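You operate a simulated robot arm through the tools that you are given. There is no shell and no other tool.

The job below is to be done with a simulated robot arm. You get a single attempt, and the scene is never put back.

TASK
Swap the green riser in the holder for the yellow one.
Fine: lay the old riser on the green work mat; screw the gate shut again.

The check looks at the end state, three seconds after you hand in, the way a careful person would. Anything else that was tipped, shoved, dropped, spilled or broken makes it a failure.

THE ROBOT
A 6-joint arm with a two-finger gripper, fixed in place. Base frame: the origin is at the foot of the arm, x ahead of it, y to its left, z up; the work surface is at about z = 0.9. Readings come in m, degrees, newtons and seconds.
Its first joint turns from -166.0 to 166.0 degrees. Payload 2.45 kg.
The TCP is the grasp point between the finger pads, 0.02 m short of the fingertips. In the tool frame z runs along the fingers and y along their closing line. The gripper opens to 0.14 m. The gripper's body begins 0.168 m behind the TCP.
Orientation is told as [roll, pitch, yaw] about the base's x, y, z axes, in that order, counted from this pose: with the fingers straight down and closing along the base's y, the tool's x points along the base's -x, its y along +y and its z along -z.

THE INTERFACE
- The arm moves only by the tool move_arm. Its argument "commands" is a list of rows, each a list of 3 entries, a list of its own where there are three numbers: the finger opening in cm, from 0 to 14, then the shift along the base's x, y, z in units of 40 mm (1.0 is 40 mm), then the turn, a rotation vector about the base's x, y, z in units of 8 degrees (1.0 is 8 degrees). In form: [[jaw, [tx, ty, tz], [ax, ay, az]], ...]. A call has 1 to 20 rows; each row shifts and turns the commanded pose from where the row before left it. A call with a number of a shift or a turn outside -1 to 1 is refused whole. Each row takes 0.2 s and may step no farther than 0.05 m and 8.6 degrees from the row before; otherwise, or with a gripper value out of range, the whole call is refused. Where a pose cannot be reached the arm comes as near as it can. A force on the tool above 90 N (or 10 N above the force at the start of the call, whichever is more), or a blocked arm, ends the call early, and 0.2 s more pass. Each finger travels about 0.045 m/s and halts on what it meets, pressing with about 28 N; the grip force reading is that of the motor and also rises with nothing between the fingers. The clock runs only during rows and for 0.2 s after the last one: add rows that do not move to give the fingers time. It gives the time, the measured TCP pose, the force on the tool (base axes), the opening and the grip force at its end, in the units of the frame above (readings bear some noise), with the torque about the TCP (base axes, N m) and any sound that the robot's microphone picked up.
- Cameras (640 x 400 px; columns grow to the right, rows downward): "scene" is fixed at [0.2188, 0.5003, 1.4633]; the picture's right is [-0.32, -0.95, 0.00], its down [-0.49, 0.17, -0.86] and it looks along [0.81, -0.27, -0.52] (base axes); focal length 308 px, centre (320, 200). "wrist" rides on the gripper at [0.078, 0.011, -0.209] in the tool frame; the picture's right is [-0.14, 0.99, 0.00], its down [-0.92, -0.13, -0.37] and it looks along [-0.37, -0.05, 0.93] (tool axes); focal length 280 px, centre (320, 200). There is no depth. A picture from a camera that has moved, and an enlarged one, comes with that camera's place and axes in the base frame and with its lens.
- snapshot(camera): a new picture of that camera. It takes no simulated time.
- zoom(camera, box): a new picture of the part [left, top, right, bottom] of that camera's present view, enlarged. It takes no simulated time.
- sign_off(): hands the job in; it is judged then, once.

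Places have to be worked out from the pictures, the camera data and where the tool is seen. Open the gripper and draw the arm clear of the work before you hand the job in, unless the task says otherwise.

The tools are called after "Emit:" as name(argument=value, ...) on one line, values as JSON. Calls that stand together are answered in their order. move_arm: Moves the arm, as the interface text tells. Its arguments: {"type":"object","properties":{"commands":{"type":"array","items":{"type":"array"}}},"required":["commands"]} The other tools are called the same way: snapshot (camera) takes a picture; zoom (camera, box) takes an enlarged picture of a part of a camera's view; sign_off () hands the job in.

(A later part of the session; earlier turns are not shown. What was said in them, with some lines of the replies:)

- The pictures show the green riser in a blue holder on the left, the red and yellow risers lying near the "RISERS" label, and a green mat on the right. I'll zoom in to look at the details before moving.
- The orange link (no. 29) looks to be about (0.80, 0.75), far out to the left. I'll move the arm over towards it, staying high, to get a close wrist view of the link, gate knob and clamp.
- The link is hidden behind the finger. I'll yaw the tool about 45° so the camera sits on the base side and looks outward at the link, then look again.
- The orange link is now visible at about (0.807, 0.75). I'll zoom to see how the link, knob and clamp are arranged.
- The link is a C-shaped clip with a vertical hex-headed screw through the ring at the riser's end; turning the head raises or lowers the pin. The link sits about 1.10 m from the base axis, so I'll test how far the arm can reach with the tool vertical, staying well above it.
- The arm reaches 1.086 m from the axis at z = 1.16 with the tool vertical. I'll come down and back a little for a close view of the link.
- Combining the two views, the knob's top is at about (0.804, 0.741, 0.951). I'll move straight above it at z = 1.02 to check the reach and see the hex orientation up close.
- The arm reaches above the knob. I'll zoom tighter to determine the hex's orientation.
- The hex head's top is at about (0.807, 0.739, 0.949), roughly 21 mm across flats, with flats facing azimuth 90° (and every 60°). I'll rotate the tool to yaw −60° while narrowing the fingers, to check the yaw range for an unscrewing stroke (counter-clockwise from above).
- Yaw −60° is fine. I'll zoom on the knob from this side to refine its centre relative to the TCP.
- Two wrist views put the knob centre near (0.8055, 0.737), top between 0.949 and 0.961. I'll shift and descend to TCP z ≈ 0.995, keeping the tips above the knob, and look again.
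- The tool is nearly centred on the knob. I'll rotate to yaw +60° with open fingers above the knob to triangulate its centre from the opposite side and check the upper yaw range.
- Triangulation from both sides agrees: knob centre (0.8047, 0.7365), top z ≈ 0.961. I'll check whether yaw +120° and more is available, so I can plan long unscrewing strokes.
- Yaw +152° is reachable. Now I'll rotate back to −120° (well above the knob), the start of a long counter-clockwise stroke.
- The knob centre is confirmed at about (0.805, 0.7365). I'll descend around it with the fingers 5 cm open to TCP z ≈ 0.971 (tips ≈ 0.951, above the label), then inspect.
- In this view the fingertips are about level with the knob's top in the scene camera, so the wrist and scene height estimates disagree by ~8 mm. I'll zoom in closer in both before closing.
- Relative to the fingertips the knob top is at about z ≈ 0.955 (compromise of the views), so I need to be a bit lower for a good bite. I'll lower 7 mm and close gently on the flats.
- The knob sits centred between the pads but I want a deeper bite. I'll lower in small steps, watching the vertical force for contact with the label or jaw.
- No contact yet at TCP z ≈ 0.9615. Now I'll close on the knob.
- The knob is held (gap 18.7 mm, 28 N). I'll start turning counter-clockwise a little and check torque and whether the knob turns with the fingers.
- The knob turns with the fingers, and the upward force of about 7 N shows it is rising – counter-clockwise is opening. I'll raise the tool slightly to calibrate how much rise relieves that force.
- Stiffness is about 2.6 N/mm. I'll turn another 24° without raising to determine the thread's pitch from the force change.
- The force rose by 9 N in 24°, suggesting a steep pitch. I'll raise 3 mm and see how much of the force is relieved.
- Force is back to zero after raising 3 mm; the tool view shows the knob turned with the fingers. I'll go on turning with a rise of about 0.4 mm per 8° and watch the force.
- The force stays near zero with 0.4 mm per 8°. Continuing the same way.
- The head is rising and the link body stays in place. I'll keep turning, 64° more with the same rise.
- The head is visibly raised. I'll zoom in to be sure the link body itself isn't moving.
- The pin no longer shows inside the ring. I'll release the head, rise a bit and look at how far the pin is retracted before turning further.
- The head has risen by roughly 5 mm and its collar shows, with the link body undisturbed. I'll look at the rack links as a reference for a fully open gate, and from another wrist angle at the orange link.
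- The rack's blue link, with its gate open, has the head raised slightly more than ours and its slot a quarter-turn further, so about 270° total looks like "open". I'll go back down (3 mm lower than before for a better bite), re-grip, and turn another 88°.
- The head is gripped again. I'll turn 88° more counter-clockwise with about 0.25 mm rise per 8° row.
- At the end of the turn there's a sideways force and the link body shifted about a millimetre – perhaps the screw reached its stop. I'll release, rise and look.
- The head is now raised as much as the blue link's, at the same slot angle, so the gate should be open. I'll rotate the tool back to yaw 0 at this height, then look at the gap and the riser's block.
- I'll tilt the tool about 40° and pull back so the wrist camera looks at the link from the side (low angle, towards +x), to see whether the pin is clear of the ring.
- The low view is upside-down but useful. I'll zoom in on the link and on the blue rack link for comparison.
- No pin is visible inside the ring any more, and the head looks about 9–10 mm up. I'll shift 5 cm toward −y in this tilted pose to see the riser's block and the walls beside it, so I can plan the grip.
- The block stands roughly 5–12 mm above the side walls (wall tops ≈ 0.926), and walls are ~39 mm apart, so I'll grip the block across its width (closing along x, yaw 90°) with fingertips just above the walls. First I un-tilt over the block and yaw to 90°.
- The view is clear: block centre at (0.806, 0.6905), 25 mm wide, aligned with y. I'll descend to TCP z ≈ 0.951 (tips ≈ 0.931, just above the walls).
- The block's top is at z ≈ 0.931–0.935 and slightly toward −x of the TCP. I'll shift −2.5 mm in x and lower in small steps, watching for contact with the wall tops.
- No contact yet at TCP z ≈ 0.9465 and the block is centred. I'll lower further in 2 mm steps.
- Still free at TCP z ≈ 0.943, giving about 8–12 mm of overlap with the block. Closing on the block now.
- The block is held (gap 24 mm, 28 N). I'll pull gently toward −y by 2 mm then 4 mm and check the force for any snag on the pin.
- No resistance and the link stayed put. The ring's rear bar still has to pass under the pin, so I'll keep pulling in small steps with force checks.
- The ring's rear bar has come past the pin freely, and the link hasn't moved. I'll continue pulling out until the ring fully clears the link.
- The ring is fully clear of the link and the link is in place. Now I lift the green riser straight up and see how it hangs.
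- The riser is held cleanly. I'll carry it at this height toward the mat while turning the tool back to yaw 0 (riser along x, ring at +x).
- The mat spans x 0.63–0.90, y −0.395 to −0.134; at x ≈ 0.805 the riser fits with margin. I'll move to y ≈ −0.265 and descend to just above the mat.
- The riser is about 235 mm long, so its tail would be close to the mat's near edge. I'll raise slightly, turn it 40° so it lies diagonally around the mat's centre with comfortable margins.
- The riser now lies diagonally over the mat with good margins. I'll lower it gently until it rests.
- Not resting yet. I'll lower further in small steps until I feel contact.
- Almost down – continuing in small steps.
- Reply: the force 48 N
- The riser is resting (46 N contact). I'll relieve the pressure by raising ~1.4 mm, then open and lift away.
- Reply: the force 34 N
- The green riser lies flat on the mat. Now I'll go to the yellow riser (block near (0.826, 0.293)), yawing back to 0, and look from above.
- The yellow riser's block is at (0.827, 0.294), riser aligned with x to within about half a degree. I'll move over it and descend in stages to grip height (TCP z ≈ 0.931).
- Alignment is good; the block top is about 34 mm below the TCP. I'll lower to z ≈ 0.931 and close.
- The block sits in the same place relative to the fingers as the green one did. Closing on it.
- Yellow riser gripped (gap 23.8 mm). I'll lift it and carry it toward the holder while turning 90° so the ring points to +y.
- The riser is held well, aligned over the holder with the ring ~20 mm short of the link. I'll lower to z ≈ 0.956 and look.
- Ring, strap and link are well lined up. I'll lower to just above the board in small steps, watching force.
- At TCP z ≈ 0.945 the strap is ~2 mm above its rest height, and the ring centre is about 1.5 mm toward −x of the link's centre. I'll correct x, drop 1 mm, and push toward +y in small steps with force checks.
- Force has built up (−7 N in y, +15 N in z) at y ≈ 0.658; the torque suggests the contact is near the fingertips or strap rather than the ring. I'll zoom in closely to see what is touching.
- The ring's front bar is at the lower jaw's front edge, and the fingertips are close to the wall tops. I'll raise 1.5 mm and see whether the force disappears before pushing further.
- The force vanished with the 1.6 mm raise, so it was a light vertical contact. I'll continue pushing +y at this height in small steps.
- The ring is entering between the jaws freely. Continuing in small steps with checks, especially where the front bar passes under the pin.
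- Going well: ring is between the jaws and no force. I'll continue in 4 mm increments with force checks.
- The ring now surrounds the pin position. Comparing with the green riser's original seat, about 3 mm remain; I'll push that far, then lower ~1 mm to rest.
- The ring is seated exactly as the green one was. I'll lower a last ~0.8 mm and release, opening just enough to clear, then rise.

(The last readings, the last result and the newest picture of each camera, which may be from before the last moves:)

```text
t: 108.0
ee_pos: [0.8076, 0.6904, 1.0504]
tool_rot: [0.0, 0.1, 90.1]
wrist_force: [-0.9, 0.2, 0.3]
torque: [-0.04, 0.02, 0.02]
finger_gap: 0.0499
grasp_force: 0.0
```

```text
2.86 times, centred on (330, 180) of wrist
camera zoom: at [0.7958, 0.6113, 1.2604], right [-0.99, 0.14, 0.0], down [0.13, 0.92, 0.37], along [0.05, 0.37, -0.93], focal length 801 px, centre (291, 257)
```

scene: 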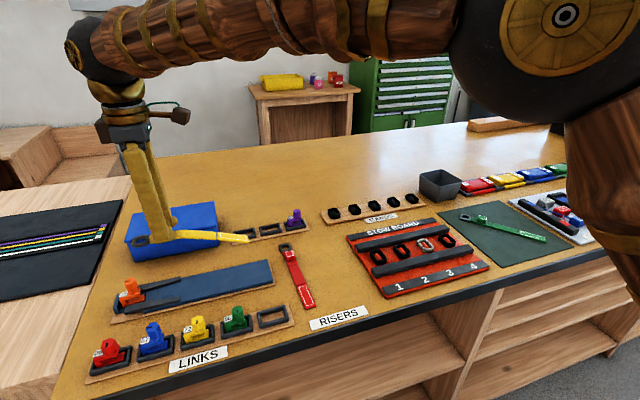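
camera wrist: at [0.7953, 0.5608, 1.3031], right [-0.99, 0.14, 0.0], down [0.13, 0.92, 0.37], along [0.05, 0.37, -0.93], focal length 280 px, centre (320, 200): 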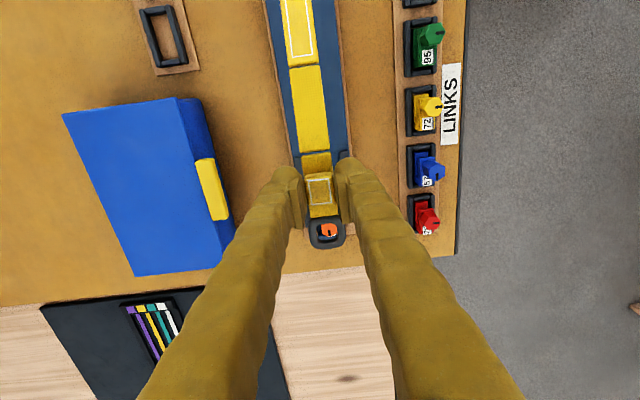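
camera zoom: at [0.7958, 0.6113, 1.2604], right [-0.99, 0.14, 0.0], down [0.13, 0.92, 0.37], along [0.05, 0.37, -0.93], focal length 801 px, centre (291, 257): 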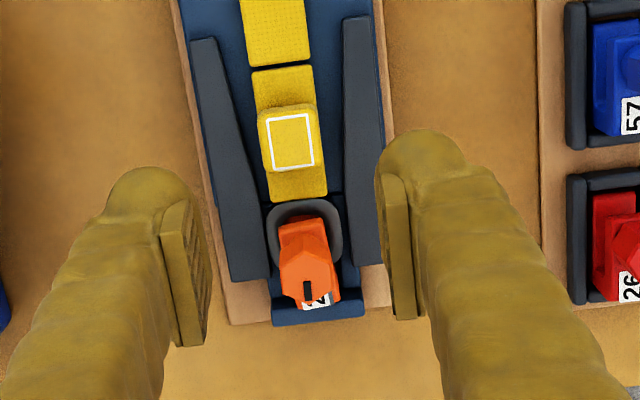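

The yellow riser is seated with its ring around the pin axis, and the link is undisturbed. Now I'll move over the knob and yaw to 148°, the orientation at which I last held it.

Emit:
move_arm(commands=[[5, [0, 0.3, 0], [0, 0, 1]], [5, [0, 0.3, 0], [0, 0, 1]], [5, [0, 0.3, 0], [0, 0, 1]], [5, [0, 0.3, 0], [0, 0, 1]], [5, [0, 0, 0], [0, 0, 1]], [5, [0, 0, 0], [0, 0, 1]], [5, [0, 0, 0], [0, 0, 1]], [5, [0, 0, -0.4], [0, 0, 0.25]], [5, [0, 0, 0], [0, 0, 0]]])

Emit:
zoom(camera="wrist", box=[280, 130, 360, 210])

Emit:
zoom(camera="scene", box=[115, 265, 165, 305])

```text
t: 110.0
ee_pos: [0.8065, 0.7368, 1.0344]
tool_rot: [0.1, 0.0, 148.1]
wrist_force: [-0.2, 0.8, 0.1]
torque: [0.02, -0.01, 0.0]
finger_gap: 0.05
grasp_force: 0.1
```

```text
5.00 times, centred on (320, 170) of wrist
camera zoom: at [0.867, 0.686, 1.2436], right [-0.64, -0.77, 0.0], down [-0.71, 0.6, 0.37], along [-0.28, 0.24, -0.93], focal length 1402 px, centre (320, 350)
```

zoom: 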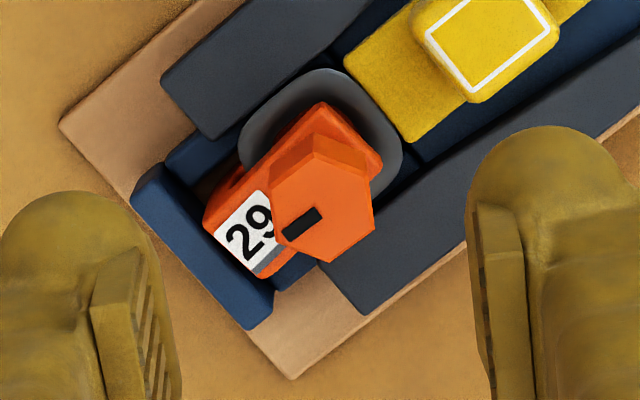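

```text
10.00 times, centred on (140, 285) of scene
camera zoom: at [0.2188, 0.5003, 1.4633], right [-0.32, -0.95, 0.0], down [-0.49, 0.17, -0.86], along [0.81, -0.27, -0.52], focal length 3084 px, centre (2120, -650)
```

zoom: 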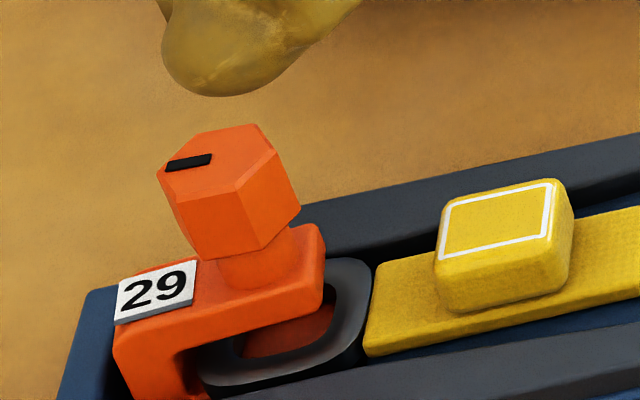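

The knob is centred under the tool and its flats are parallel to the pads, top at z ≈ 0.966. I'll descend to TCP z ≈ 0.972 and grip it.

Emit:
move_arm(commands=[[5, [0, 0, -0.6], [0, 0, 0]], [5, [0, 0, -0.6], [0, 0, 0]], [4, [0, 0, -0.37], [0, 0, 0]], [3, [0, 0, 0], [0, 0, 0]], [3, [0, 0, 0], [0, 0, 0]]])

Emit:
zoom(camera="wrist", box=[280, 140, 360, 220])

Emit:
zoom(camera="scene", box=[115, 265, 165, 305])

```text
t: 111.2
ee_pos: [0.8048, 0.7361, 0.9713]
tool_rot: [0.1, -0.1, 148.0]
wrist_force: [0.1, -0.3, -0.9]
torque: [-0.01, 0.01, 0.0]
finger_gap: 0.0302
grasp_force: 0.0
```

```text
5.00 times, centred on (320, 180) of wrist
camera zoom: at [0.8667, 0.6858, 1.1808], right [-0.64, -0.77, 0.0], down [-0.71, 0.6, 0.37], along [-0.28, 0.24, -0.93], focal length 1402 px, centre (320, 300)
```

zoom: 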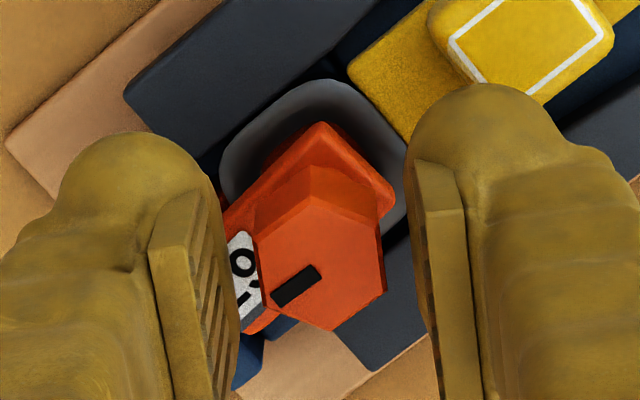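

```text
10.00 times, centred on (140, 285) of scene
camera zoom: at [0.2188, 0.5003, 1.4633], right [-0.32, -0.95, 0.0], down [-0.49, 0.17, -0.86], along [0.81, -0.27, -0.52], focal length 3084 px, centre (2120, -650)
```

zoom: 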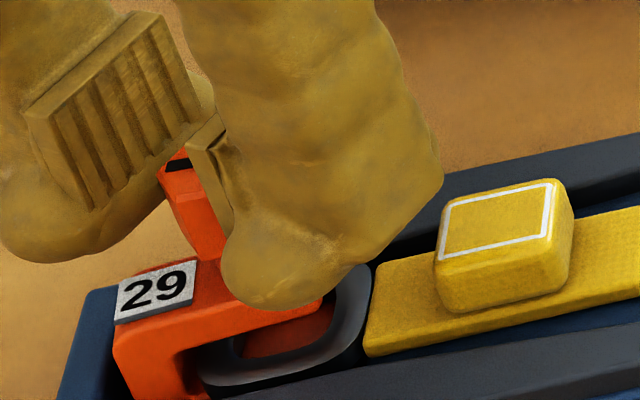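

Centred around the head. Closing on it now.

Emit:
move_arm(commands=[[1.5, [0, 0, 0], [0, 0, 0]], [1, [0, 0, 0], [0, 0, 0]], [1, [0, 0, 0], [0, 0, 0]]])

Emit:
move_arm(commands=[[1, [0, 0, -0.0075], [0, 0, -1]], [1, [0, 0, -0.0075], [0, 0, -1]], [1, [0, 0, -0.0075], [0, 0, -1]], [1, [0, 0, 0], [0, 0, 0]]])

Emit:
zoom(camera="wrist", box=[280, 140, 360, 220])

```text
t: 112.0
ee_pos: [0.805, 0.7367, 0.9715]
tool_rot: [0.1, 0.0, 148.1]
wrist_force: [-1.7, -1.6, -0.5]
torque: [0.04, -0.02, 0.03]
finger_gap: 0.0189
grasp_force: 28.2
```

```text
t: 113.0
ee_pos: [0.8077, 0.7367, 0.9707]
tool_rot: [0.0, 0.0, 123.9]
wrist_force: [-2.3, 0.9, -0.1]
torque: [0.16, 0.13, -0.02]
finger_gap: 0.0191
grasp_force: 27.6
```

```text
5.00 times, centred on (320, 180) of wrist
camera zoom: at [0.8418, 0.6653, 1.1799], right [-0.9, -0.44, 0.0], down [-0.41, 0.84, 0.37], along [-0.16, 0.33, -0.93], focal length 1402 px, centre (320, 300)
```

zoom: 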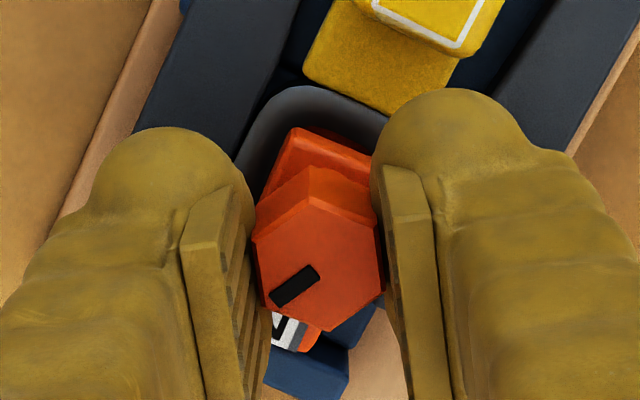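

The knob turns clockwise with the fingers. I'll continue turning with the matching descent, checking forces.

Emit:
move_arm(commands=[[1, [0, 0, -0.0075], [0, 0, -1]], [1, [0, 0, -0.0075], [0, 0, -1]], [1, [0, 0, -0.0075], [0, 0, -1]], [1, [0, 0, -0.0075], [0, 0, -1]], [1, [0, 0, -0.0075], [0, 0, -1]], [1, [0, 0, -0.0075], [0, 0, -1]], [1, [0, 0, 0], [0, 0, 0]]])

Emit:
move_arm(commands=[[1, [0, 0, -0.0075], [0, 0, -1]], [1, [0, 0, -0.0075], [0, 0, -1]], [1, [0, 0, -0.0075], [0, 0, -1]], [1, [0, 0, -0.0075], [0, 0, -1]], [1, [0, 0, -0.0075], [0, 0, -1]], [1, [0, 0, -0.0075], [0, 0, -1]], [1, [0, 0, 0], [0, 0, 0]]])

Emit:
zoom(camera="wrist", box=[280, 140, 360, 220])

Emit:
zoom(camera="scene", box=[115, 265, 165, 305])

```text
t: 114.6
ee_pos: [0.8075, 0.7351, 0.9687]
tool_rot: [0.0, 0.0, 76.0]
wrist_force: [-1.0, -0.2, 0.0]
torque: [-0.02, -0.02, -0.01]
finger_gap: 0.0188
grasp_force: 27.7
```

```text
t: 116.2
ee_pos: [0.8073, 0.7365, 0.967]
tool_rot: [0.0, 0.0, 28.0]
wrist_force: [-0.7, 0.4, -1.0]
torque: [-0.03, 0.0, -0.04]
finger_gap: 0.0191
grasp_force: 27.6
```

```text
5.00 times, centred on (320, 180) of wrist
camera zoom: at [0.7333, 0.7094, 1.1763], right [-0.34, 0.94, 0.0], down [0.87, 0.32, 0.37], along [0.35, 0.13, -0.93], focal length 1402 px, centre (320, 300)
```

zoom: 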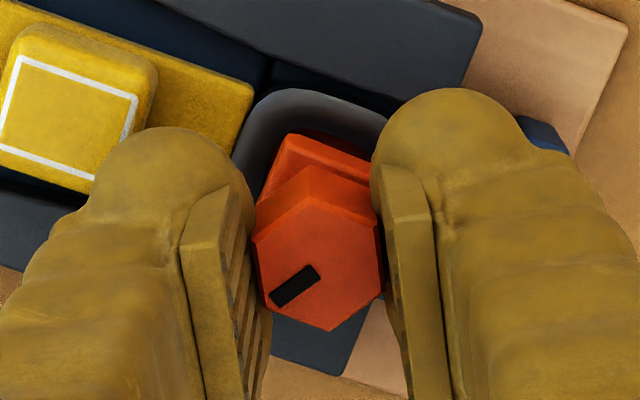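

```text
10.00 times, centred on (140, 285) of scene
camera zoom: at [0.2188, 0.5003, 1.4633], right [-0.32, -0.95, 0.0], down [-0.49, 0.17, -0.86], along [0.81, -0.27, -0.52], focal length 3084 px, centre (2120, -650)
```

zoom: 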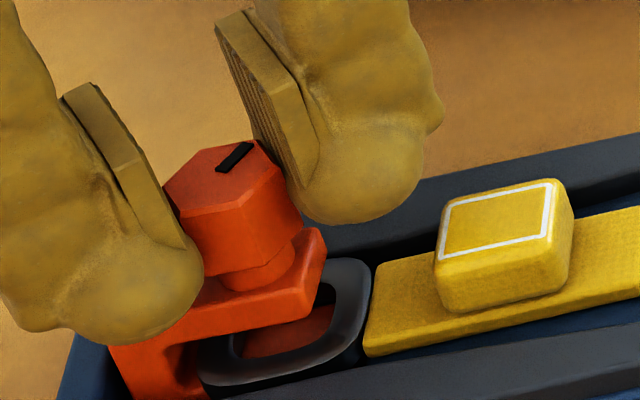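

Turning smoothly, 120° done, riser and link still in place. Continuing clockwise.

Emit:
move_arm(commands=[[1, [0, 0, -0.0075], [0, 0, -1]], [1, [0, 0, -0.0075], [0, 0, -1]], [1, [0, 0, -0.0075], [0, 0, -1]], [1, [0, 0, -0.0075], [0, 0, -1]], [1, [0, 0, -0.0075], [0, 0, -1]], [1, [0, 0, -0.0075], [0, 0, -1]], [1, [0, 0, 0], [0, 0, 0]]])

Emit:
move_arm(commands=[[1, [0, 0, -0.0075], [0, 0, -1]], [1, [0, 0, -0.0075], [0, 0, -1]], [1, [0, 0, -0.0075], [0, 0, -1]], [1, [0, 0, -0.0075], [0, 0, -1]], [1, [0, 0, -0.0075], [0, 0, -1]], [1, [0, 0, -0.0075], [0, 0, -1]], [1, [0, 0, 0], [0, 0, 0]]])

Emit:
zoom(camera="wrist", box=[280, 140, 360, 220])

Emit:
zoom(camera="scene", box=[115, 265, 165, 305])

```text
t: 117.8
ee_pos: [0.8077, 0.7362, 0.9649]
tool_rot: [0.0, 0.0, -20.1]
wrist_force: [-0.6, -0.4, -0.1]
torque: [0.0, 0.01, 0.02]
finger_gap: 0.019
grasp_force: 28.1
```

```text
t: 119.4
ee_pos: [0.8076, 0.7373, 0.9637]
tool_rot: [0.0, 0.0, -68.0]
wrist_force: [-0.2, 0.0, 0.1]
torque: [0.0, -0.01, -0.03]
finger_gap: 0.0192
grasp_force: 27.9
```

```text
5.00 times, centred on (320, 180) of wrist
camera zoom: at [0.7878, 0.8128, 1.1727], right [0.97, 0.24, 0.0], down [0.23, -0.9, 0.37], along [0.09, -0.36, -0.93], focal length 1402 px, centre (320, 300)
```

zoom: 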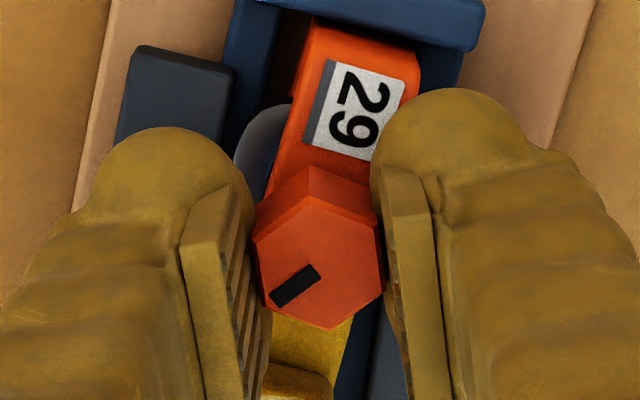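

```text
10.00 times, centred on (140, 285) of scene
camera zoom: at [0.2188, 0.5003, 1.4633], right [-0.32, -0.95, 0.0], down [-0.49, 0.17, -0.86], along [0.81, -0.27, -0.52], focal length 3084 px, centre (2120, -650)
```

zoom: 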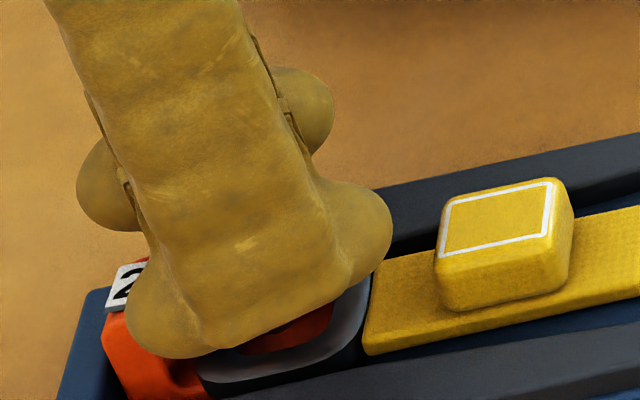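

Only about 52° remain. I'll go on in smaller batches, watching for the end stop.

Emit:
move_arm(commands=[[1, [0, 0, -0.0075], [0, 0, -1]], [1, [0, 0, -0.0075], [0, 0, -1]], [1, [0, 0, -0.0075], [0, 0, -1]], [1, [0, 0, 0], [0, 0, 0]]])

Emit:
move_arm(commands=[[1, [0, 0, -0.0075], [0, 0, -1]], [1, [0, 0, -0.0075], [0, 0, -1]], [1, [0, 0, 0], [0, 0, 0]]])

Emit:
zoom(camera="wrist", box=[280, 140, 360, 220])

Emit:
zoom(camera="scene", box=[115, 265, 165, 305])

```text
t: 120.4
ee_pos: [0.8066, 0.7363, 0.9635]
tool_rot: [0.0, -0.2, -92.0]
wrist_force: [-1.1, 0.0, 0.7]
torque: [0.01, 0.01, 0.0]
finger_gap: 0.0189
grasp_force: 27.9
```

```text
t: 121.2
ee_pos: [0.8069, 0.7352, 0.9626]
tool_rot: [-0.1, -0.1, -108.0]
wrist_force: [-0.4, 1.0, -0.4]
torque: [-0.04, 0.02, 0.02]
finger_gap: 0.0188
grasp_force: 27.9
```

```text
5.00 times, centred on (320, 180) of wrist
camera zoom: at [0.8414, 0.8075, 1.1719], right [0.9, -0.44, 0.0], down [-0.41, -0.84, 0.37], along [-0.16, -0.33, -0.93], focal length 1402 px, centre (320, 300)
```

zoom: 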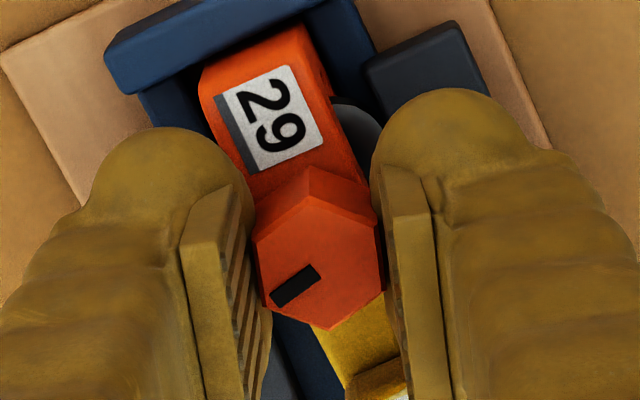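

```text
10.00 times, centred on (140, 285) of scene
camera zoom: at [0.2188, 0.5003, 1.4633], right [-0.32, -0.95, 0.0], down [-0.49, 0.17, -0.86], along [0.81, -0.27, -0.52], focal length 3084 px, centre (2120, -650)
```

zoom: 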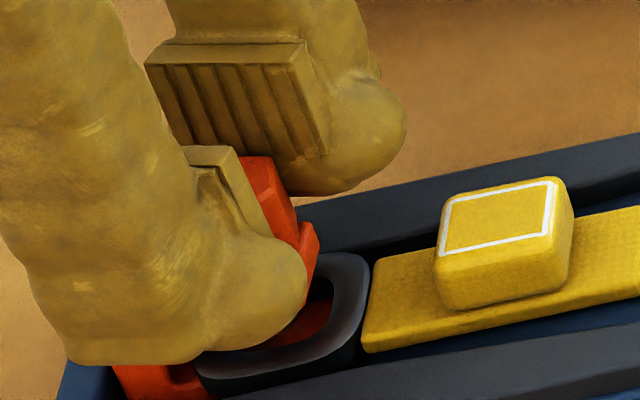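

12° left to the original closed angle. I'll finish with small turns and look for a rise in torque at the stop.

Emit:
move_arm(commands=[[1, [0, 0, -0.0075], [0, 0, -1]], [1, [0, 0, -0.004], [0, 0, -0.5]], [1, [0, 0, 0], [0, 0, 0]]])

Emit:
move_arm(commands=[[1, [0, 0, 0], [0, 0, -0.4]], [1, [0, 0, 0], [0, 0, 0]]])

Emit:
zoom(camera="wrist", box=[280, 140, 360, 220])

```text
t: 122.0
ee_pos: [0.8068, 0.7361, 0.9626]
tool_rot: [0.0, 0.0, -119.9]
wrist_force: [0.5, -0.2, -0.6]
torque: [-0.04, 0.03, 0.03]
finger_gap: 0.0189
grasp_force: 28.3
```

```text
t: 122.6
ee_pos: [0.8071, 0.7367, 0.9618]
tool_rot: [-0.1, -0.1, -123.2]
wrist_force: [-5.9, 2.8, -0.5]
torque: [0.09, 0.23, 0.14]
finger_gap: 0.0187
grasp_force: 28.0
```

```text
5.00 times, centred on (320, 180) of wrist
camera zoom: at [0.8587, 0.7961, 1.1711], right [0.75, -0.66, 0.0], down [-0.61, -0.7, 0.37], along [-0.24, -0.28, -0.93], focal length 1402 px, centre (320, 300)
```

zoom: 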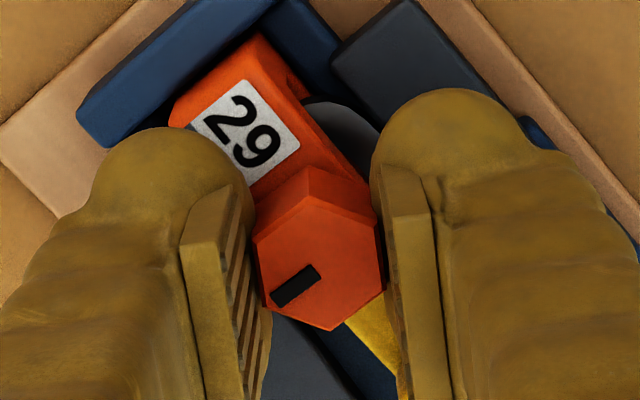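

Torque rose (0.14 N·m) just past the original closed angle: the gate is screwed shut. I'll release, rise and inspect.

Emit:
move_arm(commands=[[2.6, [0, 0, 0], [0, 0, 0]], [4, [0, 0, 0], [0, 0, 0]], [5, [0, 0, 0], [0, 0, 0]], [5, [0, 0, 0.5], [0, 0, 0]], [5, [0, 0, 1], [0, 0, 0]], [5, [0, 0, 1], [0, 0, 0]], [5, [0, 0, 0.5], [0, 0, 0]], [5, [0, 0, 0], [0, 0, 0]]])

Emit:
zoom(camera="scene", box=[115, 268, 165, 308])

Emit:
zoom(camera="wrist", box=[270, 120, 370, 220])

```text
t: 124.4
ee_pos: [0.8059, 0.7357, 1.082]
tool_rot: [0.0, -0.1, -123.2]
wrist_force: [-0.7, 0.1, 0.2]
torque: [-0.02, 0.0, -0.02]
finger_gap: 0.05
grasp_force: 0.1
```

```text
10.00 times, centred on (140, 288) of scene
camera zoom: at [0.2188, 0.5003, 1.4633], right [-0.32, -0.95, 0.0], down [-0.49, 0.17, -0.86], along [0.81, -0.27, -0.52], focal length 3084 px, centre (2120, -680)
```

zoom: 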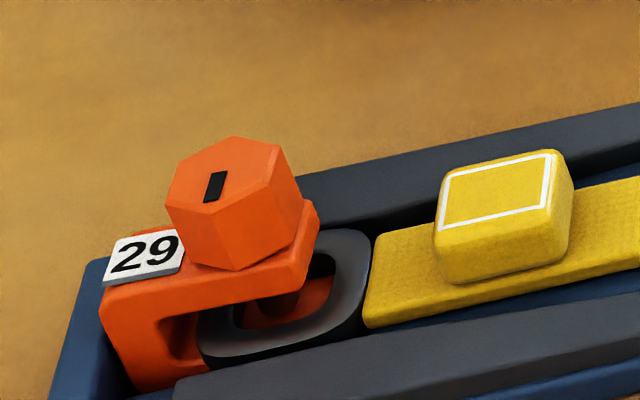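

```text
4.00 times, centred on (320, 170) of wrist
camera zoom: at [0.8588, 0.7957, 1.2908], right [0.75, -0.66, 0.0], down [-0.61, -0.7, 0.37], along [-0.24, -0.28, -0.93], focal length 1122 px, centre (320, 320)
```

zoom: 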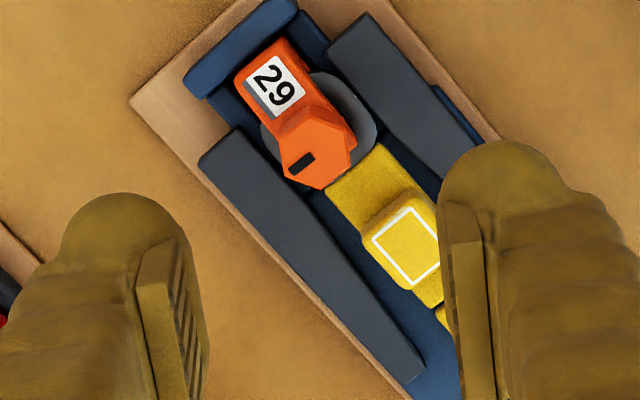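

The head is flush, the pin shows through the yellow riser's ring, and the link sits in the holder. I'll raise the arm, yaw back, and withdraw clear of the work.

Emit:
move_arm(commands=[[5, [0, 0, 1], [0, 0, 1]], [5, [0, 0, 0.8], [0, 0, 1]], [6, [0, 0, 0.5], [0, 0, 1]], [7, [-0.2, -0.9, 0], [0, 0, 1]], [8, [-0.2, -0.9, 0], [0, 0, 1]], [9, [-0.2, -0.9, 0], [0, 0, 1]], [10, [-0.2, -0.9, 0], [0, 0, 1]], [11, [-0.2, -0.9, 0], [0, 0, 1]], [12, [-0.2, -0.9, 0], [0, 0, 1]], [13, [-0.2, -0.9, 0], [0, 0, 1]], [14, [0, -0.9, 0], [0, 0, 1]], [14, [0, -0.9, 0], [0, 0, 1]], [14, [0, -0.9, 0], [0, 0, 1]], [14, [0, -0.9, 0], [0, 0, 1]], [14, [0, -0.9, 0], [0, 0, 1]], [14, [0, -0.6, 0], [0, 0, 0.4]], [14, [0, 0, 0], [0, 0, 0]]])

Emit:
snapshot(camera="scene")

Emit:
snapshot(camera="wrist")

Emit:
zoom(camera="scene", box=[100, 240, 300, 365])

Emit:
zoom(camera="scene", box=[420, 140, 640, 280])

```text
t: 128.0
ee_pos: [0.7493, 0.2805, 1.1744]
tool_rot: [-0.1, -0.1, 0.1]
wrist_force: [-0.2, 0.5, 0.4]
torque: [-0.02, 0.01, -0.02]
finger_gap: 0.1399
grasp_force: 0.0
```

```text
taken
```

scene: 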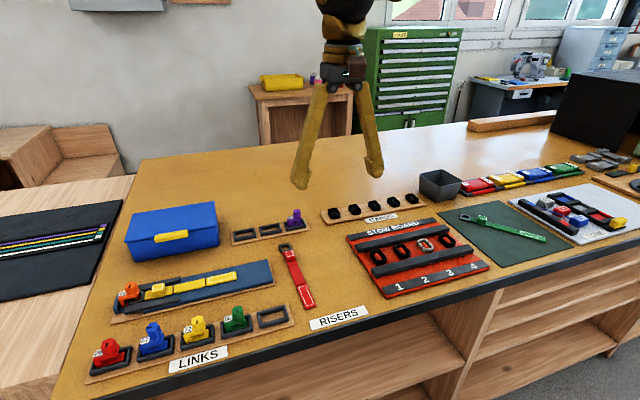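

```text
taken
camera wrist: at [0.671, 0.2907, 1.3849], right [0.14, 0.99, 0.0], down [0.92, -0.13, 0.37], along [0.37, -0.05, -0.93], focal length 280 px, centre (320, 200)
```

wrist: 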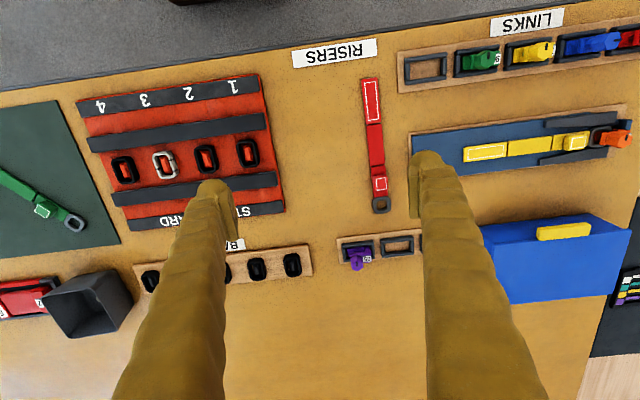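

```text
3.20 times, centred on (200, 302) of scene
camera zoom: at [0.2188, 0.5003, 1.4633], right [-0.32, -0.95, 0.0], down [-0.49, 0.17, -0.86], along [0.81, -0.27, -0.52], focal length 987 px, centre (704, -128)
```

zoom: 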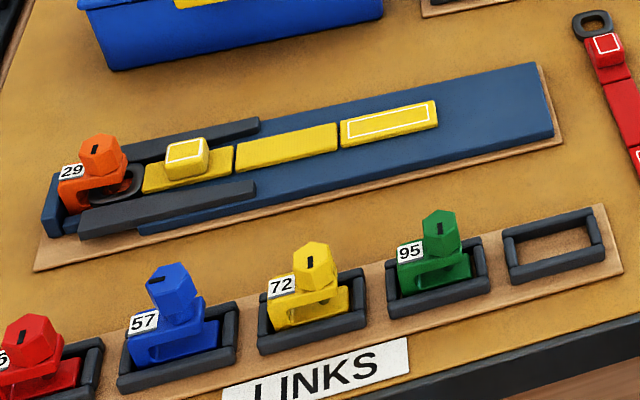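

```text
2.86 times, centred on (530, 210) of scene
camera zoom: at [0.2188, 0.5003, 1.4633], right [-0.32, -0.95, 0.0], down [-0.49, 0.17, -0.86], along [0.81, -0.27, -0.52], focal length 881 px, centre (-280, 171)
```

zoom: 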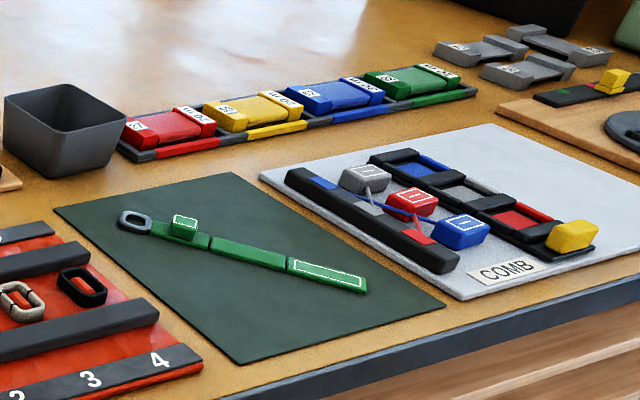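

Everything checks out: yellow riser in the holder with its ring on the screwed-shut link, green riser flat on the mat, other items untouched, gripper open and arm clear. Handing in.

Emit:
sign_off()

```text
The job is handed in.
```

The swap is done and handed in; no check result came back to me.

- **Holder:** the yellow riser sits where the green one was, with its ring on the orange link (29).
- **Gate:** I unscrewed it by about 270°, then screwed it back to its original position. The torque rose just past that point, and the last pictures show the head flush and the pin through the ring.
- **Old riser:** the green riser lies flat, diagonally across the middle of the work mat.
- **Rest of the bench:** the last pictures show nothing else tipped or moved. The link body shifted by a millimetre or two in its seat while I turned the gate, and it is still in the holder.
- **Arm:** the gripper is open and the arm is clear of the work.
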